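You operate a simulated robot arm through the tools that you are given. There is no shell and no other tool.

You are at the controls of a simulated robot arm. One attempt, no reset.

Task
Clear the press: handle up, knob to its stop, silver cover onto the long bench, slide in.
Fine: pull the slide out to lift the cover; the bearing stays in the cover.
Where things are to end (x, y in the base frame): silver cover within 0.06 m of [0.89, -0.55].

It is judged by the outcome, as a careful person would: the job done as asked, and still so three seconds after it is handed in. It fails if anything else is knocked over, pushed out of place, dropped, spilled or broken. Lids that push on must go on centred and level and be pressed home; caps that screw on are set level and turned clockwise until they are tight.

Robot
A 6-joint arm with a two-finger gripper, fixed in place. Base frame: the origin is at the foot of the arm, x ahead of it, y to its left, z up. Lengths are in m, angles in degrees, forces in N, time in s.
Its first joint turns from -166.0 to 166.0 degrees. Payload 2.45 kg.
The TCP is the grasp point between the finger pads, 0.02 m short of the fingertips. In the tool frame z runs along the fingers and y along their closing line. Largest opening 0.14 m; the body of the gripper starts 0.168 m behind the TCP.
Orientation is that of the tool frame in the base frame, as [roll, pitch, yaw] about the fixed x, y, z axes, in that order (R = Rz(yaw) Ry(pitch) Rx(roll)). With the fingers straight down and closing along the base's y, the tool's x points along the base's -x, its y along +y and its z along -z.

Tools
- The arm moves only by the tool jog_arm. Its argument "targets" is a list of rows, each an object of numbers (a shift or turn left out is 0, a gripper value left out holds the last): "dx", "dy", "dz": the shift along the tool's x, y, z in m; "wx", "wy", "wz": the turn, a rotation vector about the tool's x, y, z in degrees; "jaw": the closure, from 0 (fully open) to 1 (shut). In form: [{"dx": .., "dy": .., "dz": .., "wx": .., "wy": .., "wz": .., "jaw": ..}, ...]. A call has 1 to 20 rows; each row shifts and turns the commanded pose from where the row before left it, along the tool's axes as they then stand. Rows are played at 5 a second. More than 0.05 m and 8.6 degrees between two rows, or a gripper value outside its range, and nothing of the call is played. A pose out of reach is approached as far as the arm can. The call stops where the force on the tool passes 80 N (or 10 N more than at its start, if that is more) or the arm is blocked; 0.2 s more then pass. Each finger travels about 0.045 m/s and halts on what it meets, pressing with about 40 N; the grip force reading is that of the motor and also rises with nothing between the fingers. The clock runs only during rows and for 0.2 s after the last one: add rows that do not move to give the fingers time. The reply holds the time, the measured pose of the TCP, the force on the tool along the base axes, the opening and the grip force, in the units named above and with some noise, with the torque about the TCP (base axes, N m) and any sound that the robot's microphone picked up, and new pictures: "show" is both (left out), scene, wrist or none.
- Cameras (640 x 400 px; columns grow to the right, rows downward): "scene" is fixed at [0.2176, 0.6516, 1.7672]; the picture's right is [-0.91, -0.41, 0.00], its down [-0.17, 0.39, -0.91] and it looks along [0.37, -0.83, -0.42] (base axes); focal length 322 px, centre (320, 200). "wrist" rides on the gripper at [0.078, 0.011, -0.209] in the tool frame; the picture's right is [-0.14, 0.99, 0.00], its down [-0.92, -0.13, -0.37] and it looks along [-0.36, -0.05, 0.93] (tool axes); focal length 280 px, centre (320, 200). There is no depth. A picture from a camera that has moved, and an enlarged one, comes with that camera's place and axes in the base frame and with its lens.
- enlarge(camera, box): a new picture of the part [left, top, right, bottom] of that camera's present view, enlarged. It takes no simulated time.
- finish_job(): hands the job in; it is judged then, once.

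Nothing tells you positions but the pictures and the camera data. Unless the task says otherwise, let go and move clear before handing in.

The tools are called after "Emit:" by a JSON object that holds its "name" and its "arguments". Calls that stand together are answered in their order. jog_arm: Moves the arm, as the interface text tells. Its arguments: {"type":"object","properties":{"targets":{"type":"array"},"show":{"type":"string","enum":["both","scene","wrist","none"]}},"required":["targets"]} The other tools are called the same way: enlarge (camera, box) takes an enlarged picture of a part of a camera's view; finish_job () hands the job in.

At the start:

```text
t: 0.0
tool_pos: [0.5364, -0.1847, 1.4314]
orientation: [-179.9, 0.1, -180.0]
wrist_force: [-0.4, -0.4, 0.0]
wrist_torque: [0.03, -0.03, 0.0]
grip_width: 0.14
grip_force: 0.0
```

scene: 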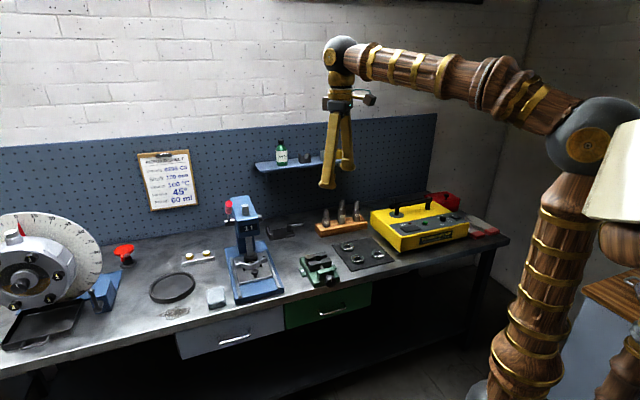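
wrist: 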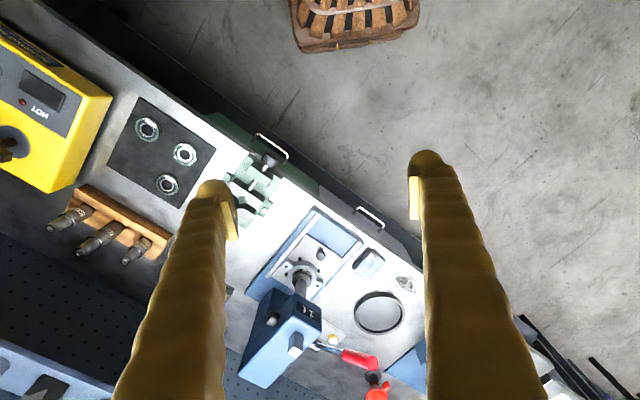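

I see a bench with a small blue arbor press (red-handled lever) in the middle, and other tools around it. I'll look closer at the press and its surroundings before moving.

Emit:
{"name": "enlarge", "arguments": {"camera": "scene", "box": [200, 180, 300, 310]}}

Emit:
{"name": "enlarge", "arguments": {"camera": "wrist", "box": [220, 180, 440, 400]}}

Emit:
{"name": "enlarge", "arguments": {"camera": "scene", "box": [130, 180, 370, 330]}}

Emit:
{"name": "enlarge", "arguments": {"camera": "scene", "box": [0, 180, 160, 360]}}

```text
3.08 times, centred on (250, 245) of scene
camera zoom: at [0.2176, 0.6516, 1.7672], right [-0.91, -0.41, 0.0], down [-0.17, 0.39, -0.91], along [0.37, -0.83, -0.42], focal length 992 px, centre (535, 62)
```

zoom: 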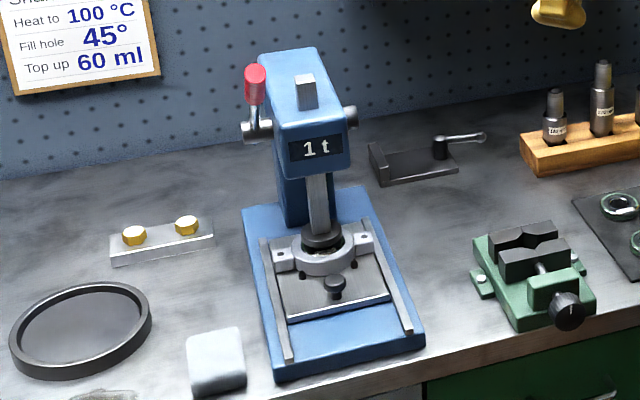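

```text
1.82 times, centred on (330, 290) of wrist
camera zoom: at [0.4562, -0.1754, 1.6391], right [0.14, 0.99, 0.0], down [0.92, -0.13, 0.37], along [0.37, -0.05, -0.93], focal length 510 px, centre (302, 36)
```

zoom: 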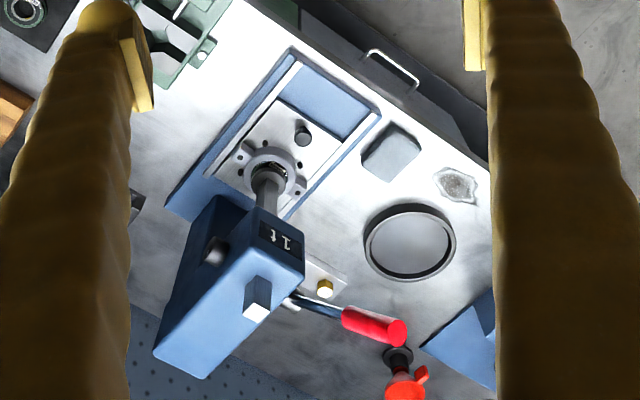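

```text
2.67 times, centred on (250, 255) of scene
camera zoom: at [0.2176, 0.6516, 1.7672], right [-0.91, -0.41, 0.0], down [-0.17, 0.39, -0.91], along [0.37, -0.83, -0.42], focal length 860 px, centre (507, 53)
```

zoom: 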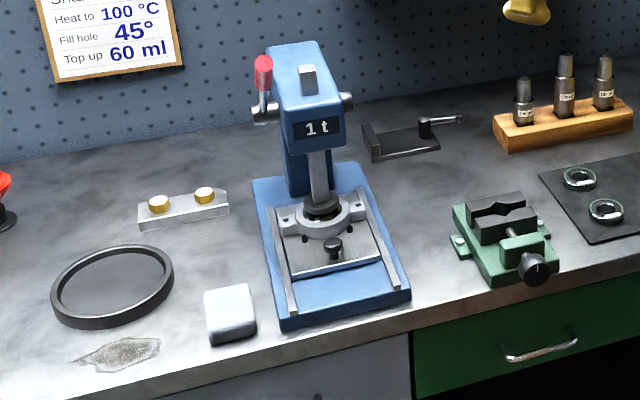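

```text
2.22 times, centred on (80, 270) of scene
camera zoom: at [0.2176, 0.6516, 1.7672], right [-0.91, -0.41, 0.0], down [-0.17, 0.39, -0.91], along [0.37, -0.83, -0.42], focal length 716 px, centre (853, 44)
```

zoom: 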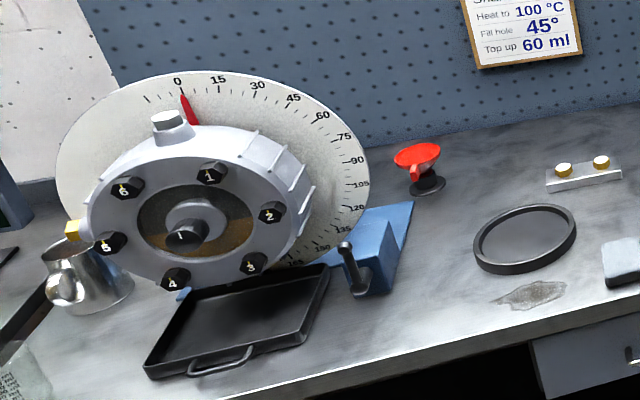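

The blue press stands at about (0.97, -0.29), rotated about 45°, with its ram down in the silver cover. The red lever slants up towards the front, and a small black knob sits on the slide. I'll bring the wrist camera round to the front of the press for a close look.

Emit:
{"name": "jog_arm", "arguments": {"targets": [{"dx": -0.0273, "dy": 0.0225, "dz": 0.0252}, {"dx": -0.0273, "dy": 0.0225, "dz": 0.0252}, {"dx": -0.0273, "dy": 0.0225, "dz": 0.0252}, {"dx": -0.0273, "dy": 0.0225, "dz": 0.0252}, {"dx": -0.0273, "dy": 0.0225, "dz": 0.0252}, {"dx": -0.0273, "dy": 0.0225, "dz": 0.0252}, {"wz": 7.5}, {"wz": 7.5}, {"wz": 7.5}, {"wz": 7.5}, {"wz": 7.5}, {"wz": 7.5}, {"wy": -7.5}, {"wy": -7.5}, {"wy": -7.5}, {"wy": -7.5}, {}]}}

```text
t: 3.6
tool_pos: [0.6992, -0.051, 1.2798]
orientation: [-179.9, 30.2, 135.0]
wrist_force: [0.1, 0.1, -0.3]
wrist_torque: [-0.01, 0.01, -0.02]
grip_width: 0.1401
grip_force: 0.0
camera wrist: at [0.5848, 0.0782, 1.4204], right [0.78, 0.62, 0.07], down [0.34, -0.52, 0.78], along [0.52, -0.59, -0.62], focal length 280 px, centre (320, 200)
```

scene: 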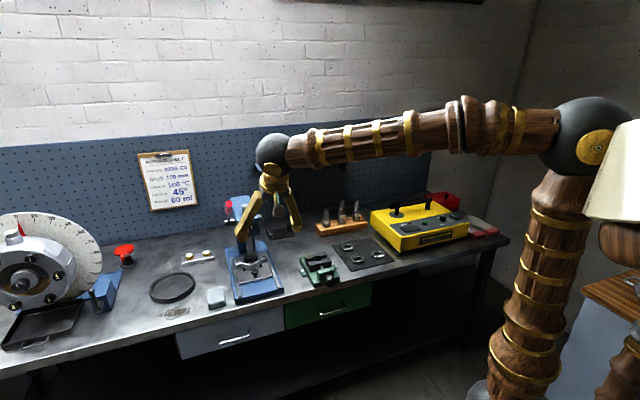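
wrist: 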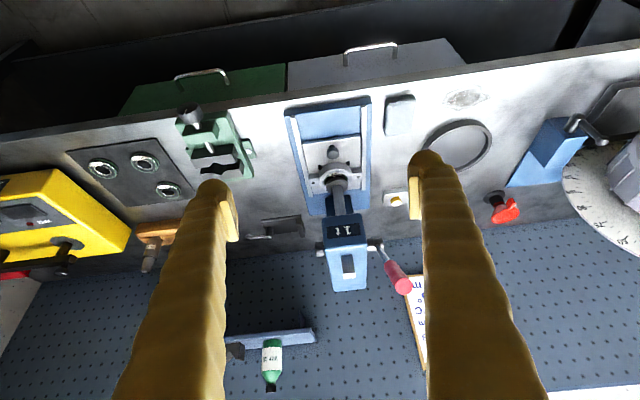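

The wrist view is upside down but shows the press from the front. I'll enlarge the press, its slide and its lever.

Emit:
{"name": "enlarge", "arguments": {"camera": "wrist", "box": [270, 80, 430, 200]}}

Emit:
{"name": "enlarge", "arguments": {"camera": "wrist", "box": [300, 180, 440, 310]}}

Emit:
{"name": "enlarge", "arguments": {"camera": "wrist", "box": [0, 60, 300, 300]}}

```text
3.33 times, centred on (350, 140) of wrist
camera zoom: at [0.5848, 0.0782, 1.4204], right [0.78, 0.62, 0.07], down [0.34, -0.52, 0.78], along [0.52, -0.59, -0.62], focal length 935 px, centre (220, 400)
```

zoom: 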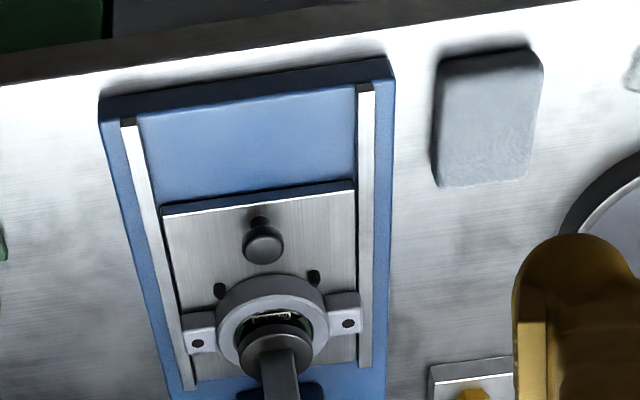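

```text
3.08 times, centred on (370, 245) of wrist
camera zoom: at [0.5848, 0.0782, 1.4204], right [0.78, 0.62, 0.07], down [0.34, -0.52, 0.78], along [0.52, -0.59, -0.62], focal length 863 px, centre (166, 62)
```

zoom: 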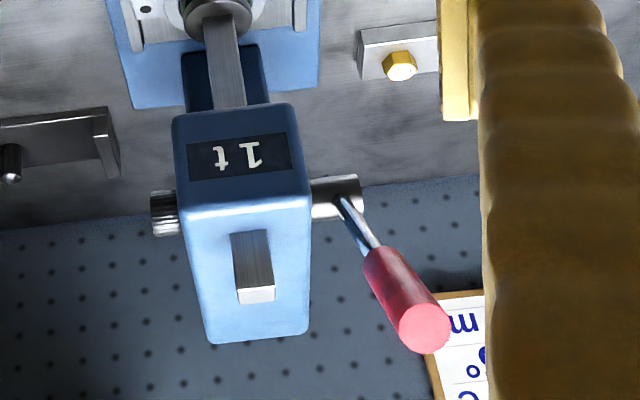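

```text
1.67 times, centred on (150, 180) of wrist
camera zoom: at [0.5848, 0.0782, 1.4204], right [0.78, 0.62, 0.07], down [0.34, -0.52, 0.78], along [0.52, -0.59, -0.62], focal length 467 px, centre (603, 233)
```

zoom: 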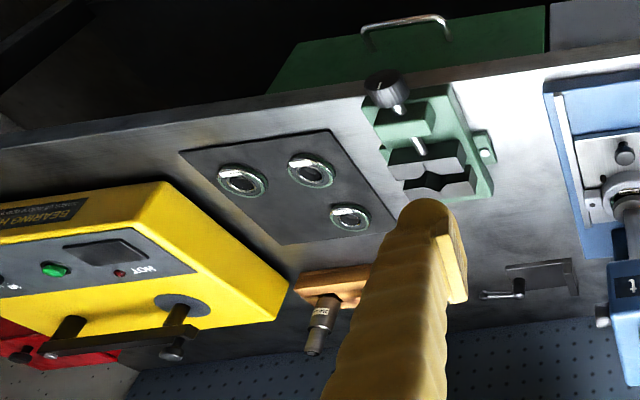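

I want to check whether the press has any knob other than the black one on the slide, so I'll enlarge the shaft end and the slide knob.

Emit:
{"name": "enlarge", "arguments": {"camera": "wrist", "box": [310, 225, 370, 275]}}

Emit:
{"name": "enlarge", "arguments": {"camera": "wrist", "box": [305, 130, 375, 200]}}

Emit:
{"name": "enlarge", "arguments": {"camera": "scene", "box": [225, 240, 295, 310]}}

Emit:
{"name": "enlarge", "arguments": {"camera": "wrist", "box": [230, 180, 310, 250]}}

```text
8.00 times, centred on (340, 250) of wrist
camera zoom: at [0.5848, 0.0782, 1.4204], right [0.78, 0.62, 0.07], down [0.34, -0.52, 0.78], along [0.52, -0.59, -0.62], focal length 2243 px, centre (160, -200)
```

zoom: 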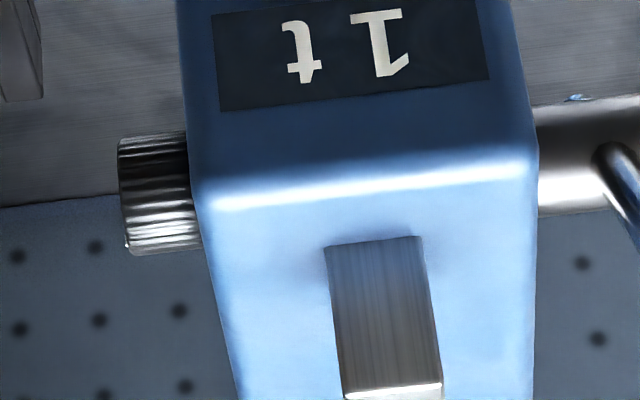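

```text
5.71 times, centred on (340, 165) of wrist
camera zoom: at [0.5848, 0.0782, 1.4204], right [0.78, 0.62, 0.07], down [0.34, -0.52, 0.78], along [0.52, -0.59, -0.62], focal length 1602 px, centre (206, 400)
```

zoom: 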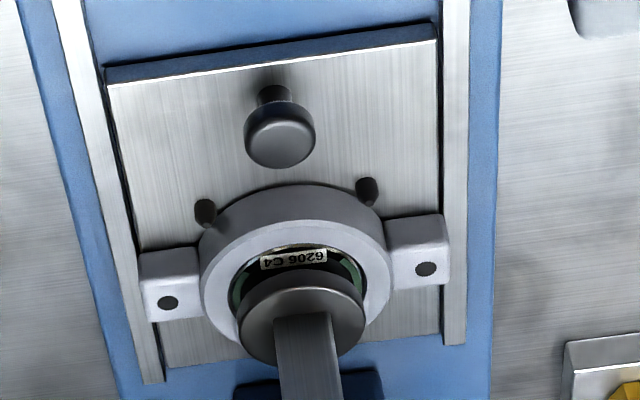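

```text
5.71 times, centred on (260, 275) of scene
camera zoom: at [0.2176, 0.6516, 1.7672], right [-0.91, -0.41, 0.0], down [-0.17, 0.39, -0.91], along [0.37, -0.83, -0.42], focal length 1842 px, centre (663, -229)
```

zoom: 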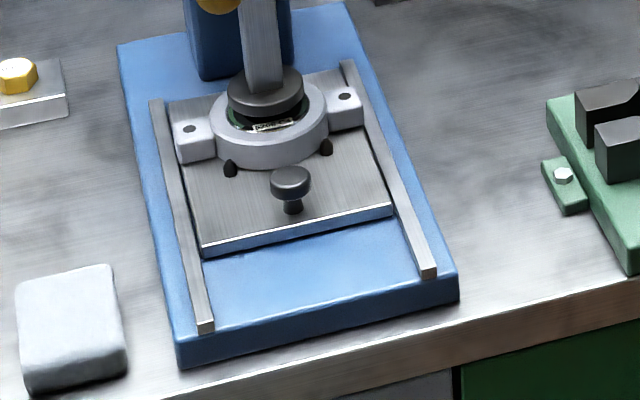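

```text
5.71 times, centred on (270, 215) of wrist
camera zoom: at [0.5848, 0.0782, 1.4204], right [0.78, 0.62, 0.07], down [0.34, -0.52, 0.78], along [0.52, -0.59, -0.62], focal length 1602 px, centre (606, 114)
```

zoom: 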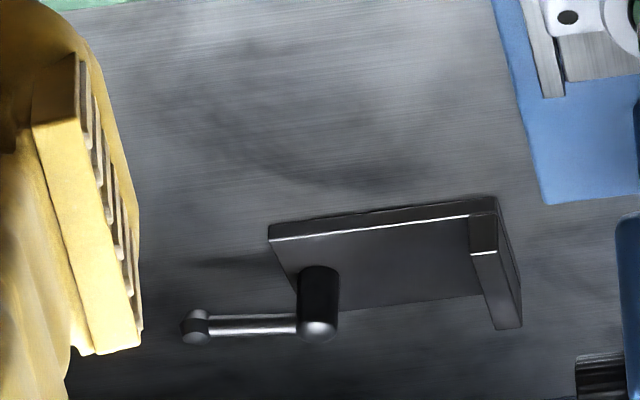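

There are two knobs on the press. One is a knurled clamp knob on the shaft opposite the lever, at about (0.95, -0.36, 1.115). The other is the black pull knob on the slide. I take "knob to its stop" to be the knurled one, which locks the raised ram. I'll do the lever first: its hub is at about (1.04, -0.27, 1.12), with the red grip centred near (0.944, -0.171, 1.254). I'll tilt the tool and line up with the grip.

Emit:
{"name": "jog_arm", "arguments": {"targets": [{"wy": -7, "jaw": 0.5}, {"wy": -7}, {"wy": -7}, {"wy": -7}, {"wy": -7}, {"dx": -0.0213, "dy": 0.0221, "dz": 0.0238}, {"dx": -0.0213, "dy": 0.0221, "dz": 0.0238}, {"dx": -0.0213, "dy": 0.0221, "dz": 0.0238}, {"dx": -0.0213, "dy": 0.0221, "dz": 0.0238}, {}]}}

```text
t: 5.8
tool_pos: [0.8499, -0.0757, 1.3177]
orientation: [-180.0, 65.1, 135.1]
wrist_force: [-0.2, 0.1, 0.1]
wrist_torque: [0.01, -0.04, -0.01]
grip_width: 0.0699
grip_force: 0.0
camera wrist: at [0.6998, 0.0891, 1.3333], right [0.74, 0.66, 0.12], down [-0.05, -0.13, 0.99], along [0.67, -0.74, -0.06], focal length 280 px, centre (320, 200)
```

scene: 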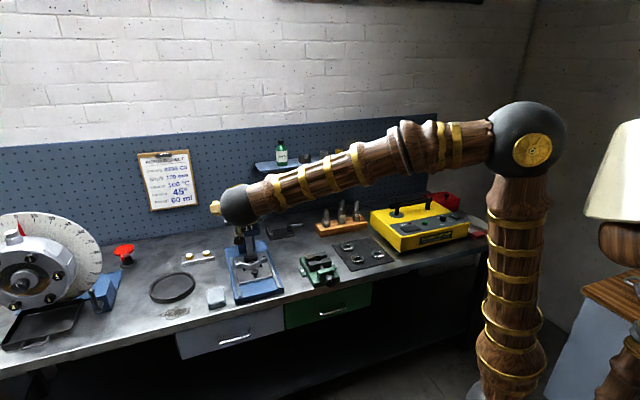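
wrist: 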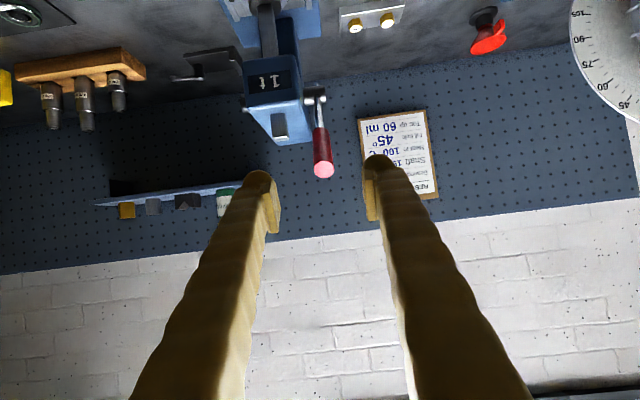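

The lever tip is centred between the fingers, which agrees with my estimate. I'll advance along the tool axis so the grip sits between the pads.

Emit:
{"name": "jog_arm", "arguments": {"targets": [{"dx": 0.0013, "dy": 0.0004, "dz": 0.0371}, {"dx": 0.0013, "dy": 0.0004, "dz": 0.0371}, {"dx": 0.0013, "dy": 0.0004, "dz": 0.0371}, {"dx": 0.0013, "dy": 0.0004, "dz": 0.0371}, {}]}}

```text
t: 7.0
tool_pos: [0.944, -0.1673, 1.2494]
orientation: [180.0, 65.0, 135.0]
wrist_force: [0.6, 0.2, -0.2]
wrist_torque: [-0.05, 0.02, -0.01]
grip_width: 0.0697
grip_force: 0.0
camera wrist: at [0.7946, -0.0025, 1.2654], right [0.74, 0.66, 0.12], down [-0.05, -0.13, 0.99], along [0.67, -0.74, -0.06], focal length 280 px, centre (320, 200)
```

scene: 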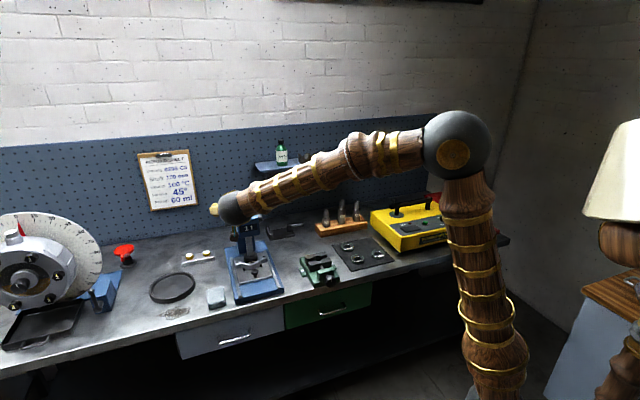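
wrist: 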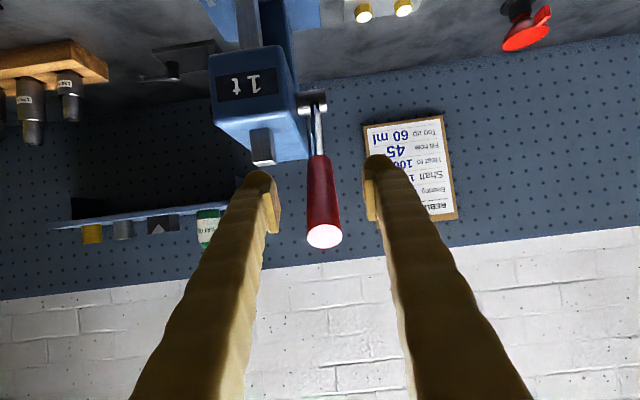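

The grip lies right between the pads. I'll close on it.

Emit:
{"name": "jog_arm", "arguments": {"targets": [{"jaw": 0.9}, {}, {}, {}, {}], "show": "wrist"}}

```text
t: 8.2
tool_pos: [0.9458, -0.165, 1.2498]
orientation: [179.9, 65.0, 135.1]
wrist_force: [16.0, 12.4, -2.8]
wrist_torque: [-0.03, -0.14, 0.21]
grip_width: 0.0226
grip_force: 45.3
camera wrist: at [0.7948, -0.0016, 1.2652], right [0.74, 0.66, 0.12], down [-0.05, -0.13, 0.99], along [0.67, -0.74, -0.06], focal length 280 px, centre (320, 200)
```

wrist: 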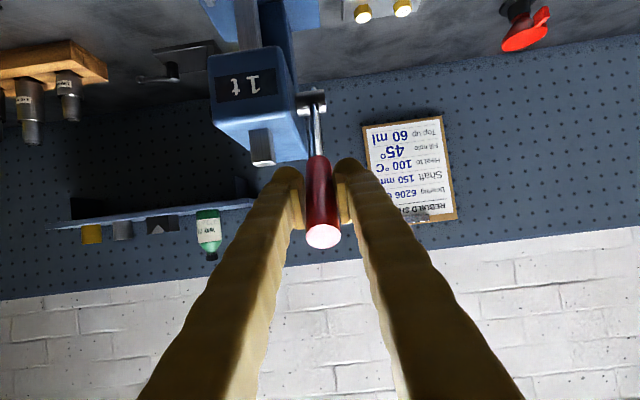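

I have the grip, 22.6 mm wide, with a little sideways load. I'll relieve that load and lift along the arc a few degrees to feel whether the lever is free.

Emit:
{"name": "jog_arm", "arguments": {"targets": [{"dy": 0.004}, {"dx": -0.0127, "dz": 0.0044}, {"dx": -0.0124, "dz": 0.0053}, {}], "show": "wrist"}}

```text
t: 9.2
tool_pos: [0.958, -0.1788, 1.2678]
orientation: [-179.8, 64.9, 134.9]
wrist_force: [-22.0, -23.0, -12.0]
wrist_torque: [0.64, 0.92, -0.26]
grip_width: 0.0225
grip_force: 45.5
camera wrist: at [0.8095, -0.0148, 1.2842], right [0.74, 0.66, 0.12], down [-0.05, -0.13, 0.99], along [0.67, -0.74, -0.06], focal length 280 px, centre (320, 200)
```

wrist: 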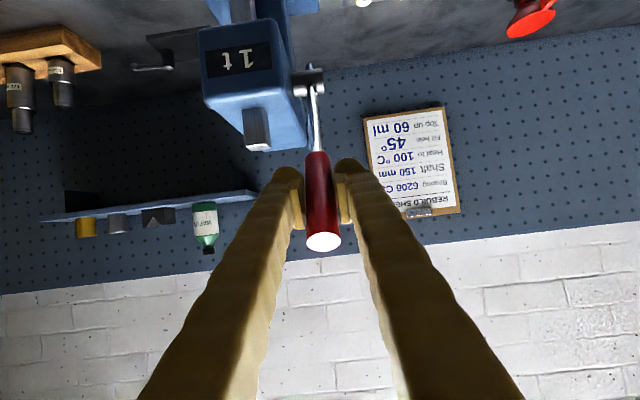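

The lever moves freely with only light vertical load. I'll correct the lateral offset and keep lifting along the arc.

Emit:
{"name": "jog_arm", "arguments": {"targets": [{"dy": -0.0025}, {"dx": -0.0119, "dz": 0.0062, "dy": -0.0005}, {"dx": -0.0115, "dz": 0.0069, "dy": -0.0005}, {"dx": -0.011, "dz": 0.0078, "dy": -0.0005}, {}], "show": "wrist"}}

```text
t: 10.4
tool_pos: [0.9804, -0.203, 1.2929]
orientation: [179.8, 65.2, 135.0]
wrist_force: [12.4, 21.6, 1.0]
wrist_torque: [0.78, 0.44, 0.23]
grip_width: 0.0226
grip_force: 44.8
camera wrist: at [0.8308, -0.0381, 1.3078], right [0.74, 0.66, 0.13], down [-0.05, -0.13, 0.99], along [0.67, -0.74, -0.06], focal length 280 px, centre (320, 200)
```

wrist: 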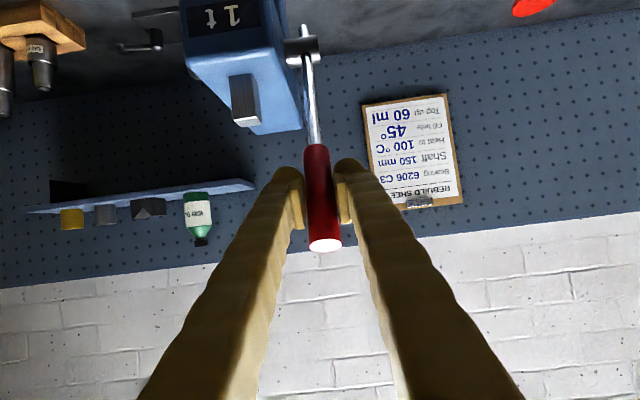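

The lever is at about 62° and still free. I'll continue upward.

Emit:
{"name": "jog_arm", "arguments": {"targets": [{"dy": 0.0015}, {"dx": -0.0104, "dz": 0.0085}, {"dx": -0.0098, "dz": 0.0092}, {"dx": -0.0092, "dz": 0.01}, {}], "show": "wrist"}}

```text
t: 11.6
tool_pos: [1.0083, -0.2299, 1.307]
orientation: [-179.9, 65.1, 135.0]
wrist_force: [20.5, 27.8, 3.3]
wrist_torque: [0.52, 0.05, 0.24]
grip_width: 0.0225
grip_force: 44.5
camera wrist: at [0.8586, -0.0654, 1.323], right [0.74, 0.66, 0.12], down [-0.05, -0.13, 0.99], along [0.67, -0.74, -0.06], focal length 280 px, centre (320, 200)
```

wrist: 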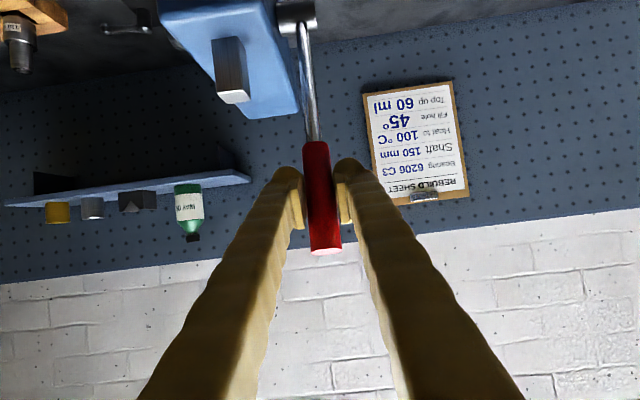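

About 74° now and still free. I'll continue, easing the sideways load.

Emit:
{"name": "jog_arm", "arguments": {"targets": [{"dy": 0.003}, {"dx": -0.0084, "dz": 0.0105}, {"dx": -0.0077, "dz": 0.011}, {}], "show": "wrist"}}

```text
t: 12.6
tool_pos: [1.0278, -0.2485, 1.3123]
orientation: [-180.0, 65.1, 134.9]
wrist_force: [-11.8, -5.2, 6.8]
wrist_torque: [0.37, 0.52, -0.08]
grip_width: 0.0225
grip_force: 45.3
camera wrist: at [0.8781, -0.0838, 1.3282], right [0.74, 0.66, 0.12], down [-0.05, -0.13, 0.99], along [0.67, -0.74, -0.06], focal length 280 px, centre (320, 200)
```

wrist: 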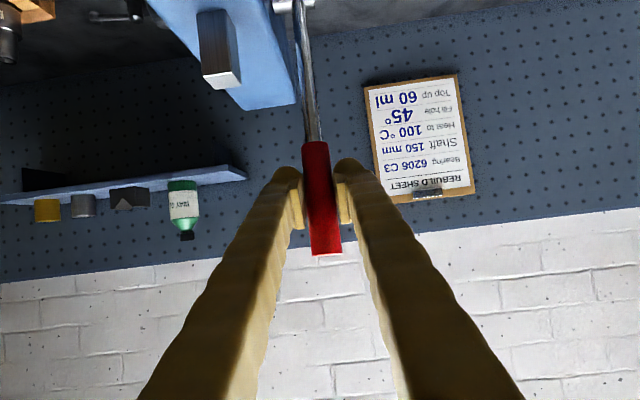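

About 82°, no stop yet. I'll continue.

Emit:
{"name": "jog_arm", "arguments": {"targets": [{"dx": -0.0069, "dz": 0.0116}, {"dx": -0.0061, "dz": 0.012}, {}], "show": "both"}}

```text
t: 13.4
tool_pos: [1.0459, -0.2669, 1.3133]
orientation: [-179.8, 65.0, 134.9]
wrist_force: [-56.4, 3.4, -3.2]
wrist_torque: [0.06, 0.28, 0.09]
grip_width: 0.0194
grip_force: 44.2
camera wrist: at [0.8961, -0.1016, 1.3299], right [0.74, 0.66, 0.12], down [-0.05, -0.13, 0.99], along [0.67, -0.74, -0.06], focal length 280 px, centre (320, 200)
```

scene: 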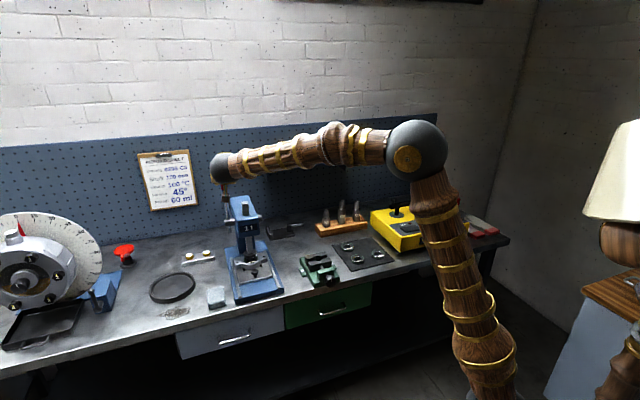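
wrist: 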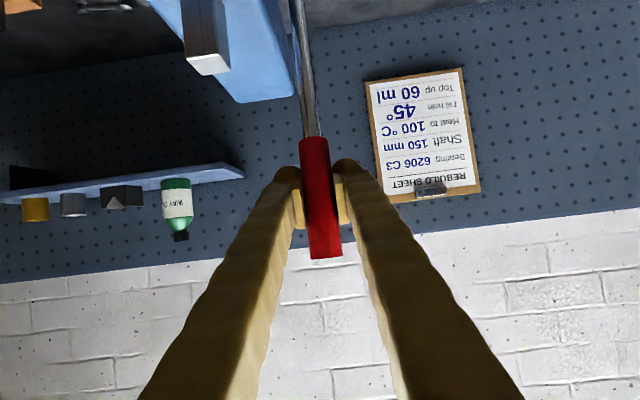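

The lever now resists with about 42 N at roughly 88–90°, so it seems to have reached its upper stop. I'll ease off slightly and open the fingers a little to see whether it stays up.

Emit:
{"name": "jog_arm", "arguments": {"targets": [{"dx": 0.003, "dz": -0.006, "dy": -0.003}, {}], "show": "none"}}

Emit:
{"name": "enlarge", "arguments": {"camera": "scene", "box": [200, 150, 300, 310]}}

```text
t: 14.0
tool_pos: [1.0407, -0.2626, 1.313]
orientation: [-180.0, 65.0, 135.1]
wrist_force: [10.3, -3.7, -8.5]
wrist_torque: [-1.14, -1.18, -0.02]
grip_width: 0.0192
grip_force: 44.5
```

```text
2.50 times, centred on (250, 230) of scene
camera zoom: at [0.2176, 0.6516, 1.7672], right [-0.91, -0.41, 0.0], down [-0.17, 0.39, -0.91], along [0.37, -0.83, -0.42], focal length 806 px, centre (495, 125)
```

zoom: 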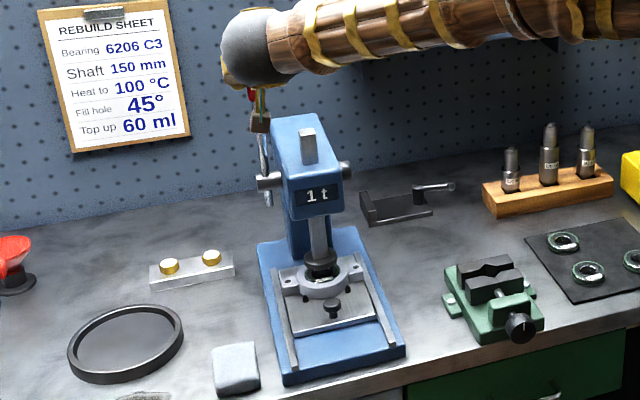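

Emit:
{"name": "enlarge", "arguments": {"camera": "scene", "box": [230, 200, 290, 300]}}

```text
4.00 times, centred on (260, 250) of scene
camera zoom: at [0.2176, 0.6516, 1.7672], right [-0.91, -0.41, 0.0], down [-0.17, 0.39, -0.91], along [0.37, -0.83, -0.42], focal length 1290 px, centre (560, 0)
```

zoom: 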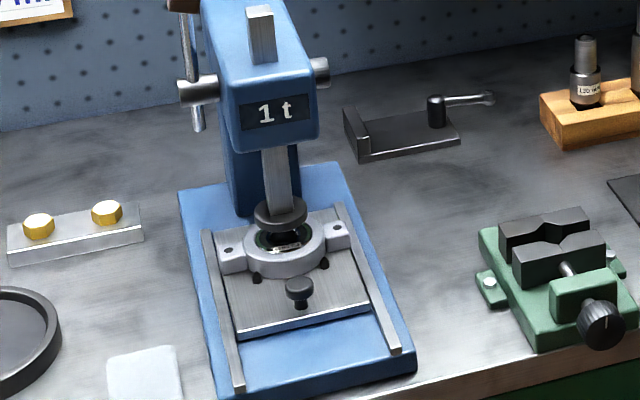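

The ram has lifted clear of the bearing. I'll open the fingers slightly and watch whether the lever stays up.

Emit:
{"name": "jog_arm", "arguments": {"targets": [{"jaw": 0.66}, {}, {}, {}], "show": "wrist"}}

Emit:
{"name": "enlarge", "arguments": {"camera": "scene", "box": [230, 180, 290, 280]}}

```text
t: 15.0
tool_pos: [1.0393, -0.2629, 1.3146]
orientation: [-179.9, 65.1, 135.0]
wrist_force: [1.1, 0.1, 0.6]
wrist_torque: [-0.01, 0.03, 0.02]
grip_width: 0.0477
grip_force: 0.0
camera wrist: at [0.8902, -0.0985, 1.3301], right [0.74, 0.66, 0.12], down [-0.05, -0.13, 0.99], along [0.67, -0.74, -0.06], focal length 280 px, centre (320, 200)
```

wrist: 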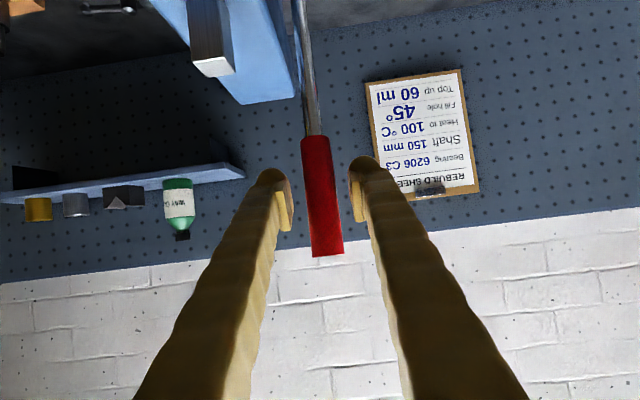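

```text
4.00 times, centred on (260, 230) of scene
camera zoom: at [0.2176, 0.6516, 1.7672], right [-0.91, -0.41, 0.0], down [-0.17, 0.39, -0.91], along [0.37, -0.83, -0.42], focal length 1290 px, centre (560, 80)
```

zoom: 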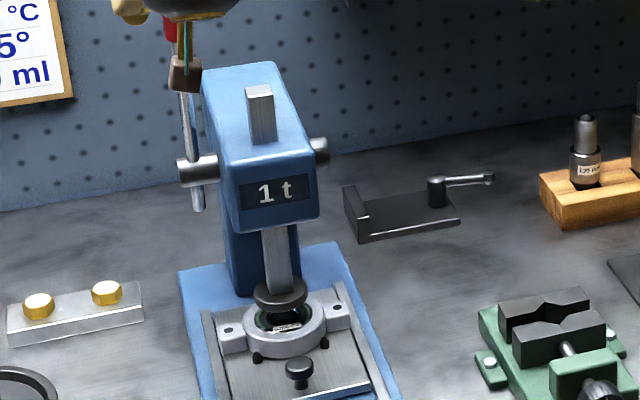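

The lever is staying up. I'll back straight out and check that it hasn't drifted.

Emit:
{"name": "jog_arm", "arguments": {"targets": [{"dz": -0.03}, {"dz": -0.04}, {"dz": -0.04}, {"dz": -0.04}, {}, {}], "show": "both"}}

Emit:
{"name": "enlarge", "arguments": {"camera": "scene", "box": [220, 180, 290, 280]}}

Emit:
{"name": "enlarge", "arguments": {"camera": "wrist", "box": [220, 0, 380, 240]}}

```text
t: 16.4
tool_pos: [0.9428, -0.165, 1.378]
orientation: [180.0, 65.1, 135.0]
wrist_force: [0.8, 0.0, 0.6]
wrist_torque: [0.03, 0.02, 0.02]
grip_width: 0.0474
grip_force: 0.1
camera wrist: at [0.7935, -0.0014, 1.3935], right [0.74, 0.66, 0.12], down [-0.05, -0.13, 0.99], along [0.67, -0.74, -0.06], focal length 280 px, centre (320, 200)
```

scene: 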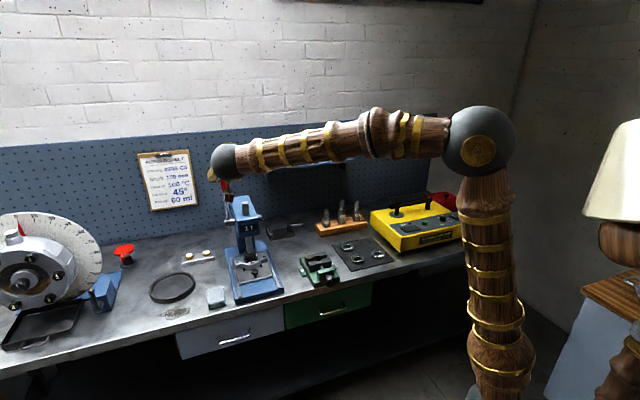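
wrist: 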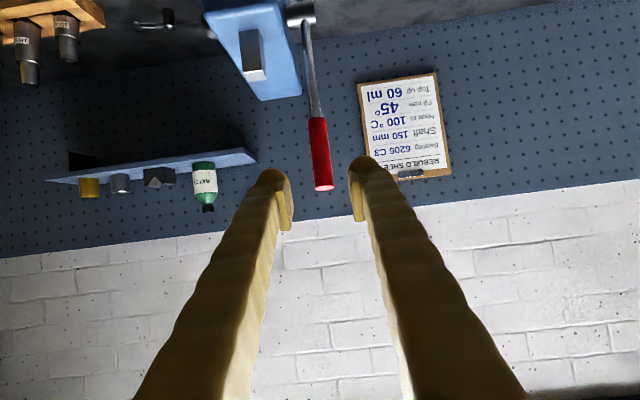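

```text
4.00 times, centred on (255, 230) of scene
camera zoom: at [0.2176, 0.6516, 1.7672], right [-0.91, -0.41, 0.0], down [-0.17, 0.39, -0.91], along [0.37, -0.83, -0.42], focal length 1290 px, centre (580, 80)
```

zoom: 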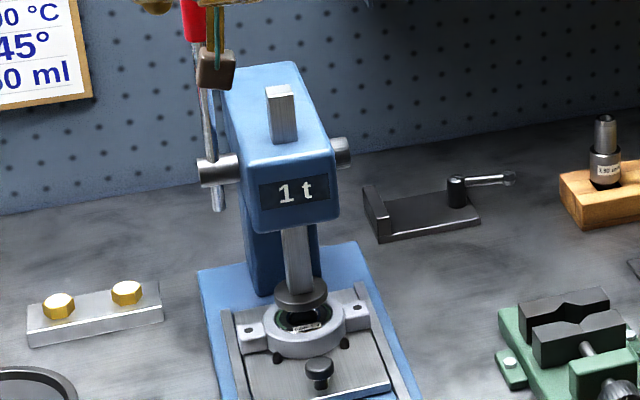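

```text
1.67 times, centred on (300, 120) of wrist
camera zoom: at [0.7935, -0.0014, 1.3935], right [0.74, 0.66, 0.12], down [-0.05, -0.13, 0.99], along [0.67, -0.74, -0.06], focal length 467 px, centre (353, 333)
```

zoom: 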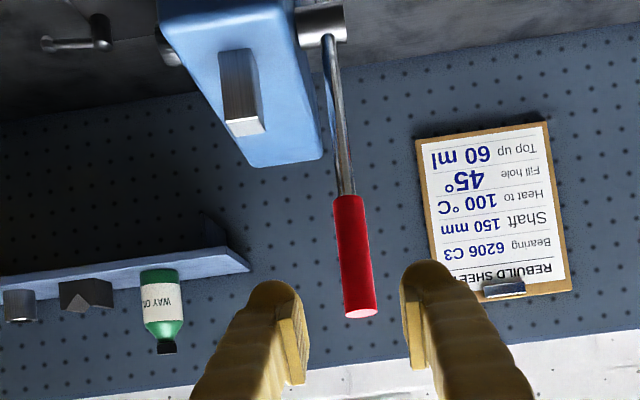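

The lever is holding up with no drift. Next I'll carry the gripper round to the knurled knob on the far side, staying clear of the press.

Emit:
{"name": "jog_arm", "arguments": {"targets": [{"dx": 0.0122, "dy": -0.0446, "dz": 0.0047}, {"dx": 0.0122, "dy": -0.0446, "dz": 0.0047}, {"dx": 0.0122, "dy": -0.0446, "dz": 0.0047}, {"dx": 0.0122, "dy": -0.0446, "dz": 0.0047}, {"dx": 0.0122, "dy": -0.0446, "dz": 0.0047}, {"dx": 0.0122, "dy": -0.0446, "dz": 0.0047}, {"wy": -8.3}, {"wy": -8.3}, {"wy": -8.3}, {"wx": -8.2}, {"wx": -8.2}, {"wx": -8.2}, {"wx": -8.2}, {"wx": -8.2}, {}], "show": "both"}}

```text
t: 19.6
tool_pos: [0.7541, -0.3471, 1.2993]
orientation: [-2.3, 90.0, -34.2]
wrist_force: [0.4, 0.5, 0.3]
wrist_torque: [0.01, 0.03, -0.02]
grip_width: 0.0476
grip_force: 0.1
out of reach, approached as far as the arm can: row 11, 12, 13, 14
camera wrist: at [0.5813, -0.227, 1.2211], right [0.52, 0.84, 0.14], down [-0.38, 0.09, 0.92], along [0.76, -0.54, 0.36], focal length 280 px, centre (320, 200)
```

scene: 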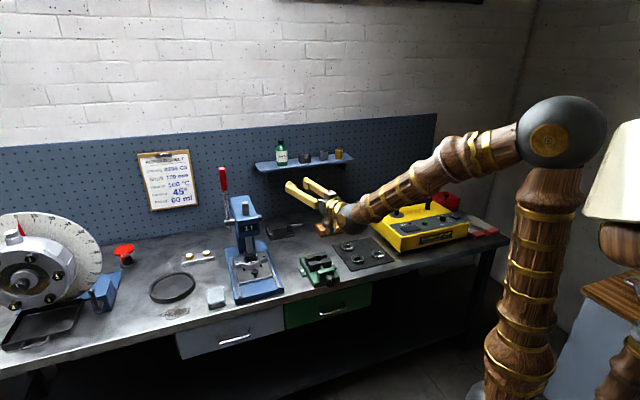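
wrist: 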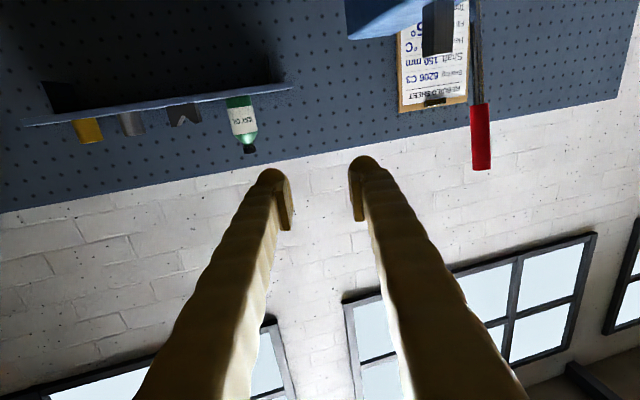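

Turning the tool sideways from this near-horizontal pose runs into a wrist limit. I'll check where the commanded pose stands, then go back towards tool-down and swing sideways from there.

Emit:
{"name": "jog_arm", "arguments": {"targets": [{}], "show": "none"}}

```text
t: 20.0
tool_pos: [0.7533, -0.3472, 1.2995]
orientation: [177.9, 89.9, 146.1]
wrist_force: [1.1, -0.1, -0.6]
wrist_torque: [-0.01, 0.0, 0.02]
grip_width: 0.0479
grip_force: 0.1
```

Emit:
{"name": "jog_arm", "arguments": {"targets": [{"wy": 8.2}, {"wy": 8.2}, {"wy": 8.2}, {"wy": 8.2}, {"wy": 8.2}, {"wy": 8.2}, {"wy": 8.2}, {"wy": 8.2}, {"wy": 8.2}, {"wy": 8.2}, {"wy": 8.0}, {"wz": 6.6}, {"wz": 6.6}, {"wx": -8}, {"wx": -8}, {"wx": -8}, {"wx": -8}, {}], "show": "scene"}}

```text
t: 23.8
tool_pos: [0.7512, -0.352, 1.3006]
orientation: [147.7, 3.0, 134.1]
wrist_force: [-0.5, -0.5, 0.2]
wrist_torque: [-0.02, 0.01, -0.02]
grip_width: 0.0474
grip_force: 0.1
out of reach, approached as far as the arm can: row 4
```

scene: 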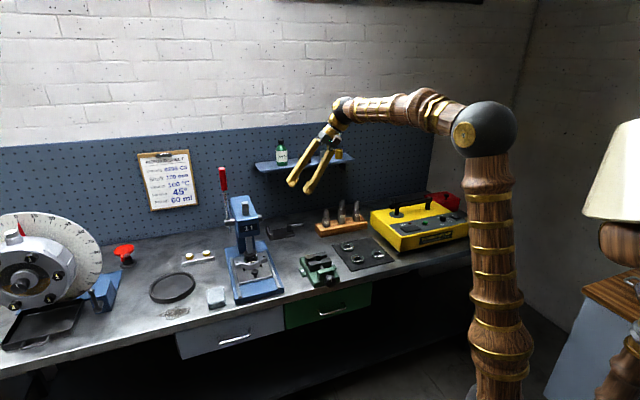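

That works: the tool is swinging sideways towards the press. I'll complete the turn to horizontal.

Emit:
{"name": "jog_arm", "arguments": {"targets": [{"wx": -8.3}, {"wx": -8.3}, {"wx": -8.3}, {"wx": -8.3}, {"wx": -8.3}, {"wx": -8.3}, {"wx": -8}, {}], "show": "both"}}

```text
t: 25.6
tool_pos: [0.7503, -0.3534, 1.2991]
orientation: [89.9, 3.0, 133.9]
wrist_force: [-0.2, -0.3, -0.6]
wrist_torque: [-0.02, 0.0, 0.0]
grip_width: 0.0475
grip_force: 0.1
camera wrist: at [0.5458, -0.4424, 1.3051], right [0.06, -0.06, 1.0], down [0.38, -0.92, -0.08], along [0.92, 0.38, -0.03], focal length 280 px, centre (320, 200)
```

scene: 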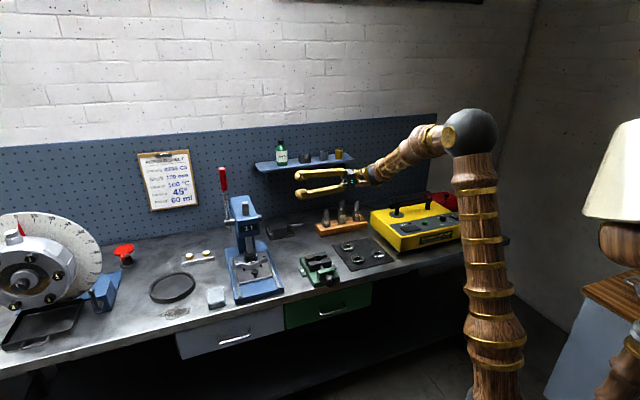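
wrist: 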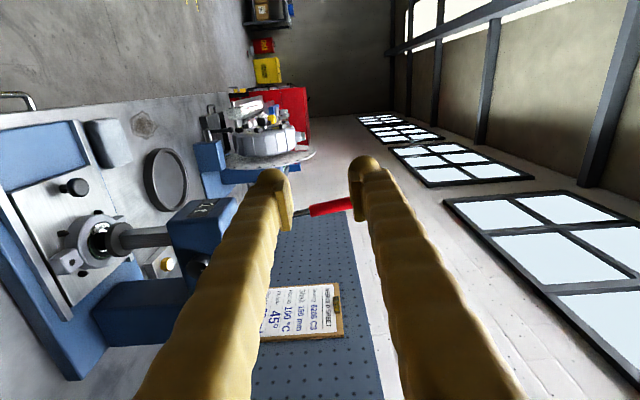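

Now I have a side view of the press. I'll enlarge it to check the ram's clearance and the knurled knob.

Emit:
{"name": "enlarge", "arguments": {"camera": "wrist", "box": [0, 140, 240, 340]}}

Emit:
{"name": "enlarge", "arguments": {"camera": "wrist", "box": [40, 200, 160, 290]}}

```text
2.00 times, centred on (120, 240) of wrist
camera zoom: at [0.5458, -0.4424, 1.3051], right [0.06, -0.06, 1.0], down [0.38, -0.92, -0.08], along [0.92, 0.38, -0.03], focal length 561 px, centre (720, 120)
```

zoom: 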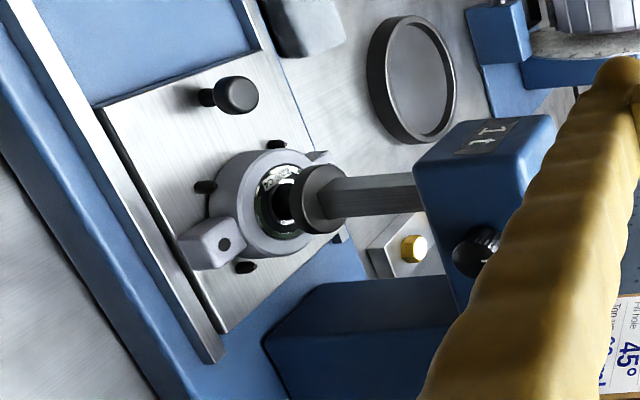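

```text
4.44 times, centred on (100, 245) of wrist
camera zoom: at [0.5458, -0.4424, 1.3051], right [0.06, -0.06, 1.0], down [0.38, -0.92, -0.08], along [0.92, 0.38, -0.03], focal length 1246 px, centre (1298, 0)
```

zoom: 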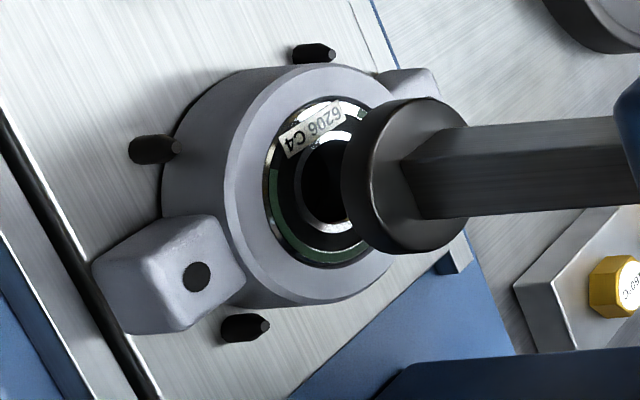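

The ram is well clear of the cover. The knurled knob is at about (0.947, -0.364, 1.113). I'll move to a pre-grasp pose in line with its axis.

Emit:
{"name": "jog_arm", "arguments": {"targets": [{"dx": -0.0229, "dy": -0.0319, "dz": 0.0038, "jaw": 0.55}, {"dx": -0.0229, "dy": -0.0319, "dz": 0.0038}, {"dx": -0.0229, "dy": -0.0319, "dz": 0.0038}, {"dx": -0.0229, "dy": -0.0319, "dz": 0.0038}, {"dx": -0.0229, "dy": -0.0319, "dz": 0.0038}, {"dx": -0.0229, "dy": -0.0319, "dz": 0.0038}, {"wz": 3, "wy": 1.1}, {}], "show": "both"}}

```text
t: 27.4
tool_pos: [0.8687, -0.443, 1.1172]
orientation: [90.0, 0.0, 135.1]
wrist_force: [-0.4, 0.9, 0.2]
wrist_torque: [0.01, 0.03, 0.0]
grip_width: 0.0631
grip_force: 0.1
camera wrist: at [0.6656, -0.5363, 1.127], right [0.1, -0.1, 0.99], down [0.39, -0.91, -0.13], along [0.92, 0.4, -0.05], focal length 280 px, centre (320, 200)
```

scene: 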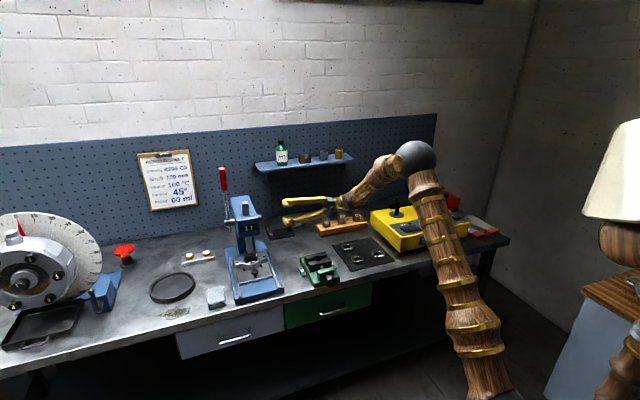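
wrist: 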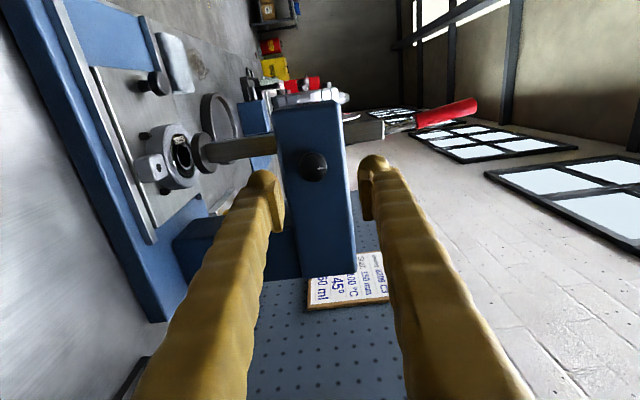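

Emit:
{"name": "enlarge", "arguments": {"camera": "wrist", "box": [270, 120, 370, 220]}}

Emit:
{"name": "enlarge", "arguments": {"camera": "wrist", "box": [120, 90, 280, 230]}}

```text
4.00 times, centred on (320, 170) of wrist
camera zoom: at [0.6656, -0.5363, 1.127], right [0.1, -0.1, 0.99], down [0.39, -0.91, -0.13], along [0.92, 0.4, -0.05], focal length 1122 px, centre (320, 320)
```

zoom: 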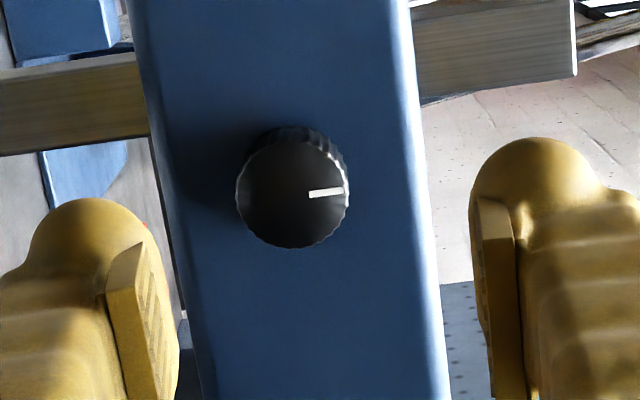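

```text
2.86 times, centred on (200, 160) of wrist
camera zoom: at [0.6656, -0.5363, 1.127], right [0.1, -0.1, 0.99], down [0.39, -0.91, -0.13], along [0.92, 0.4, -0.05], focal length 801 px, centre (663, 314)
```

zoom: 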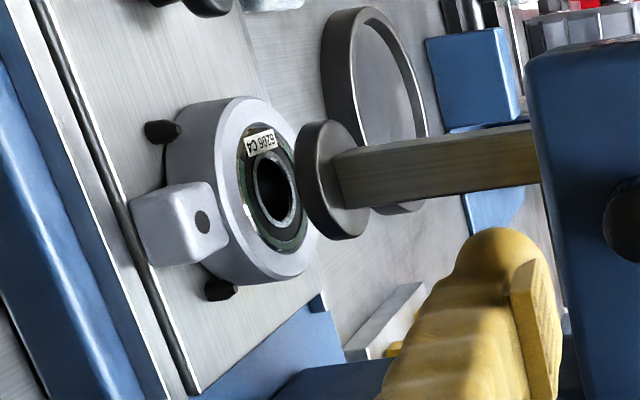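

The knob has a white index mark pointing straight up, and it sits about 8 mm below and 6 mm behind my tool axis. I'll correct for that and move in most of the way.

Emit:
{"name": "jog_arm", "arguments": {"targets": [{"dx": -0.0055, "dy": -0.0085}, {"dz": 0.03}, {"dz": 0.03}, {"dz": 0.015}, {}], "show": "wrist"}}

Emit:
{"name": "enlarge", "arguments": {"camera": "wrist", "box": [240, 120, 400, 250]}}

```text
t: 28.6
tool_pos: [0.9264, -0.3935, 1.1082]
orientation: [90.1, 0.0, 135.0]
wrist_force: [-0.1, -0.6, -0.1]
wrist_torque: [-0.03, -0.02, -0.01]
grip_width: 0.063
grip_force: 0.0
camera wrist: at [0.7229, -0.4865, 1.1181], right [0.1, -0.1, 0.99], down [0.39, -0.91, -0.13], along [0.92, 0.4, -0.05], focal length 280 px, centre (320, 200)
```

wrist: 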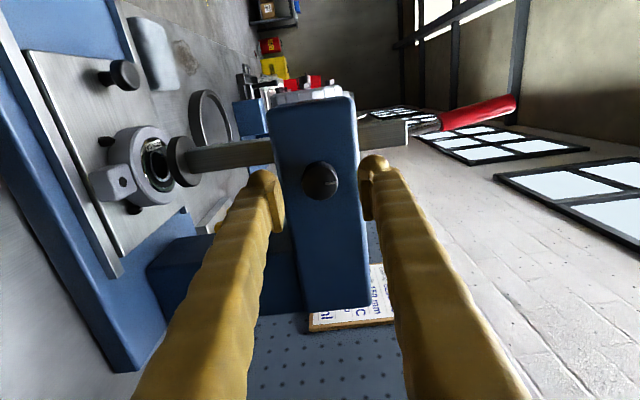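

```text
3.08 times, centred on (320, 185) of wrist
camera zoom: at [0.7229, -0.4865, 1.1181], right [0.1, -0.1, 0.99], down [0.39, -0.91, -0.13], along [0.92, 0.4, -0.05], focal length 863 px, centre (320, 246)
```

zoom: 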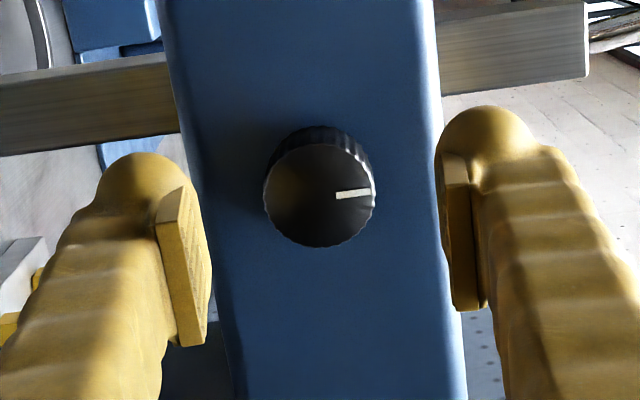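

The knob is centred on the tool axis. I'll move the last 3 cm and close on it.

Emit:
{"name": "jog_arm", "arguments": {"targets": [{"dz": 0.015}, {"dz": 0.015}, {"jaw": 0.9}, {}, {}, {}, {}], "show": "wrist"}}

Emit:
{"name": "enlarge", "arguments": {"camera": "wrist", "box": [240, 120, 400, 250]}}

```text
t: 30.2
tool_pos: [0.9492, -0.3725, 1.1077]
orientation: [90.0, 0.0, 135.1]
wrist_force: [2.4, 1.2, -20.6]
wrist_torque: [-0.13, 0.14, -0.02]
grip_width: 0.0327
grip_force: 45.0
camera wrist: at [0.7456, -0.4655, 1.1179], right [0.1, -0.1, 0.99], down [0.39, -0.91, -0.13], along [0.92, 0.4, -0.05], focal length 280 px, centre (320, 200)
```

wrist: 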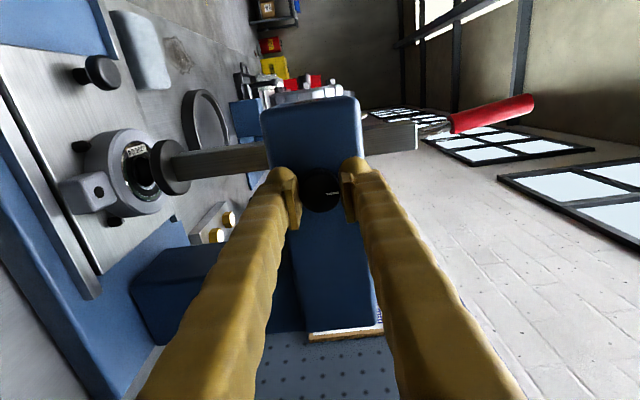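

```text
3.08 times, centred on (320, 185) of wrist
camera zoom: at [0.7456, -0.4655, 1.1179], right [0.1, -0.1, 0.99], down [0.39, -0.91, -0.13], along [0.92, 0.4, -0.05], focal length 863 px, centre (320, 246)
```

zoom: 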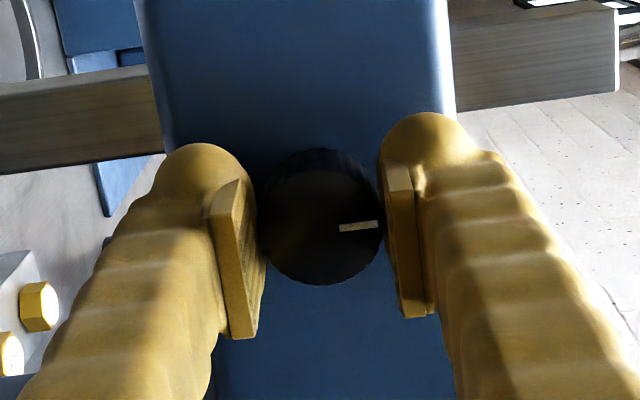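

I have the knob, 32.7 mm across. I'll relieve the small vertical load and try turning clockwise in small steps while watching the torque.

Emit:
{"name": "jog_arm", "arguments": {"targets": [{"dy": -0.003}, {"wz": 5}, {"wz": 5}, {}], "show": "wrist"}}

Emit:
{"name": "enlarge", "arguments": {"camera": "wrist", "box": [240, 120, 400, 250]}}

```text
t: 31.2
tool_pos: [0.9486, -0.3722, 1.1076]
orientation: [89.8, -9.8, 135.0]
wrist_force: [36.5, 3.9, 34.5]
wrist_torque: [0.09, -0.13, -0.16]
grip_width: 0.0328
grip_force: 44.9
camera wrist: at [0.7475, -0.4675, 1.1304], right [0.21, -0.22, 0.95], down [0.37, -0.89, -0.28], along [0.91, 0.41, -0.11], focal length 280 px, centre (320, 200)
```

wrist: 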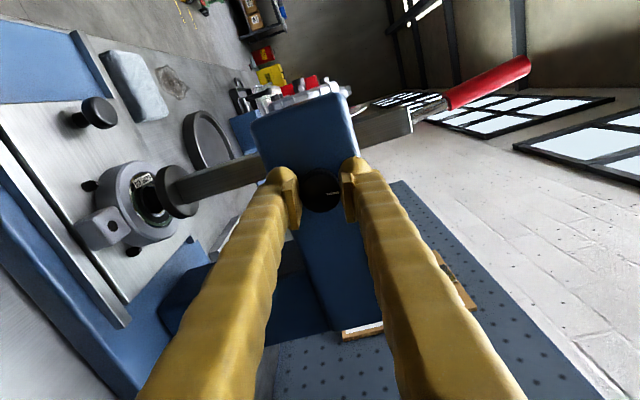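

```text
3.08 times, centred on (320, 185) of wrist
camera zoom: at [0.7475, -0.4675, 1.1304], right [0.21, -0.22, 0.95], down [0.37, -0.89, -0.28], along [0.91, 0.41, -0.11], focal length 863 px, centre (320, 246)
```

zoom: 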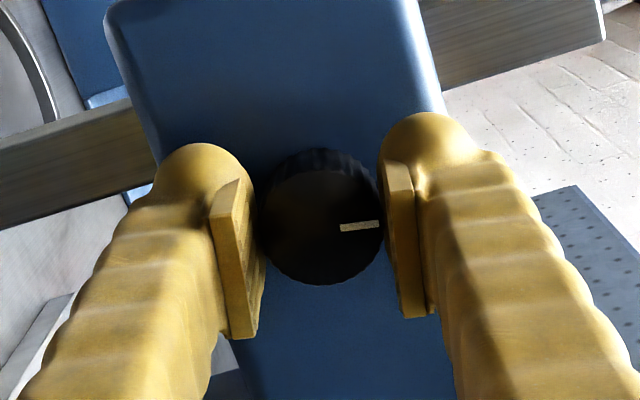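

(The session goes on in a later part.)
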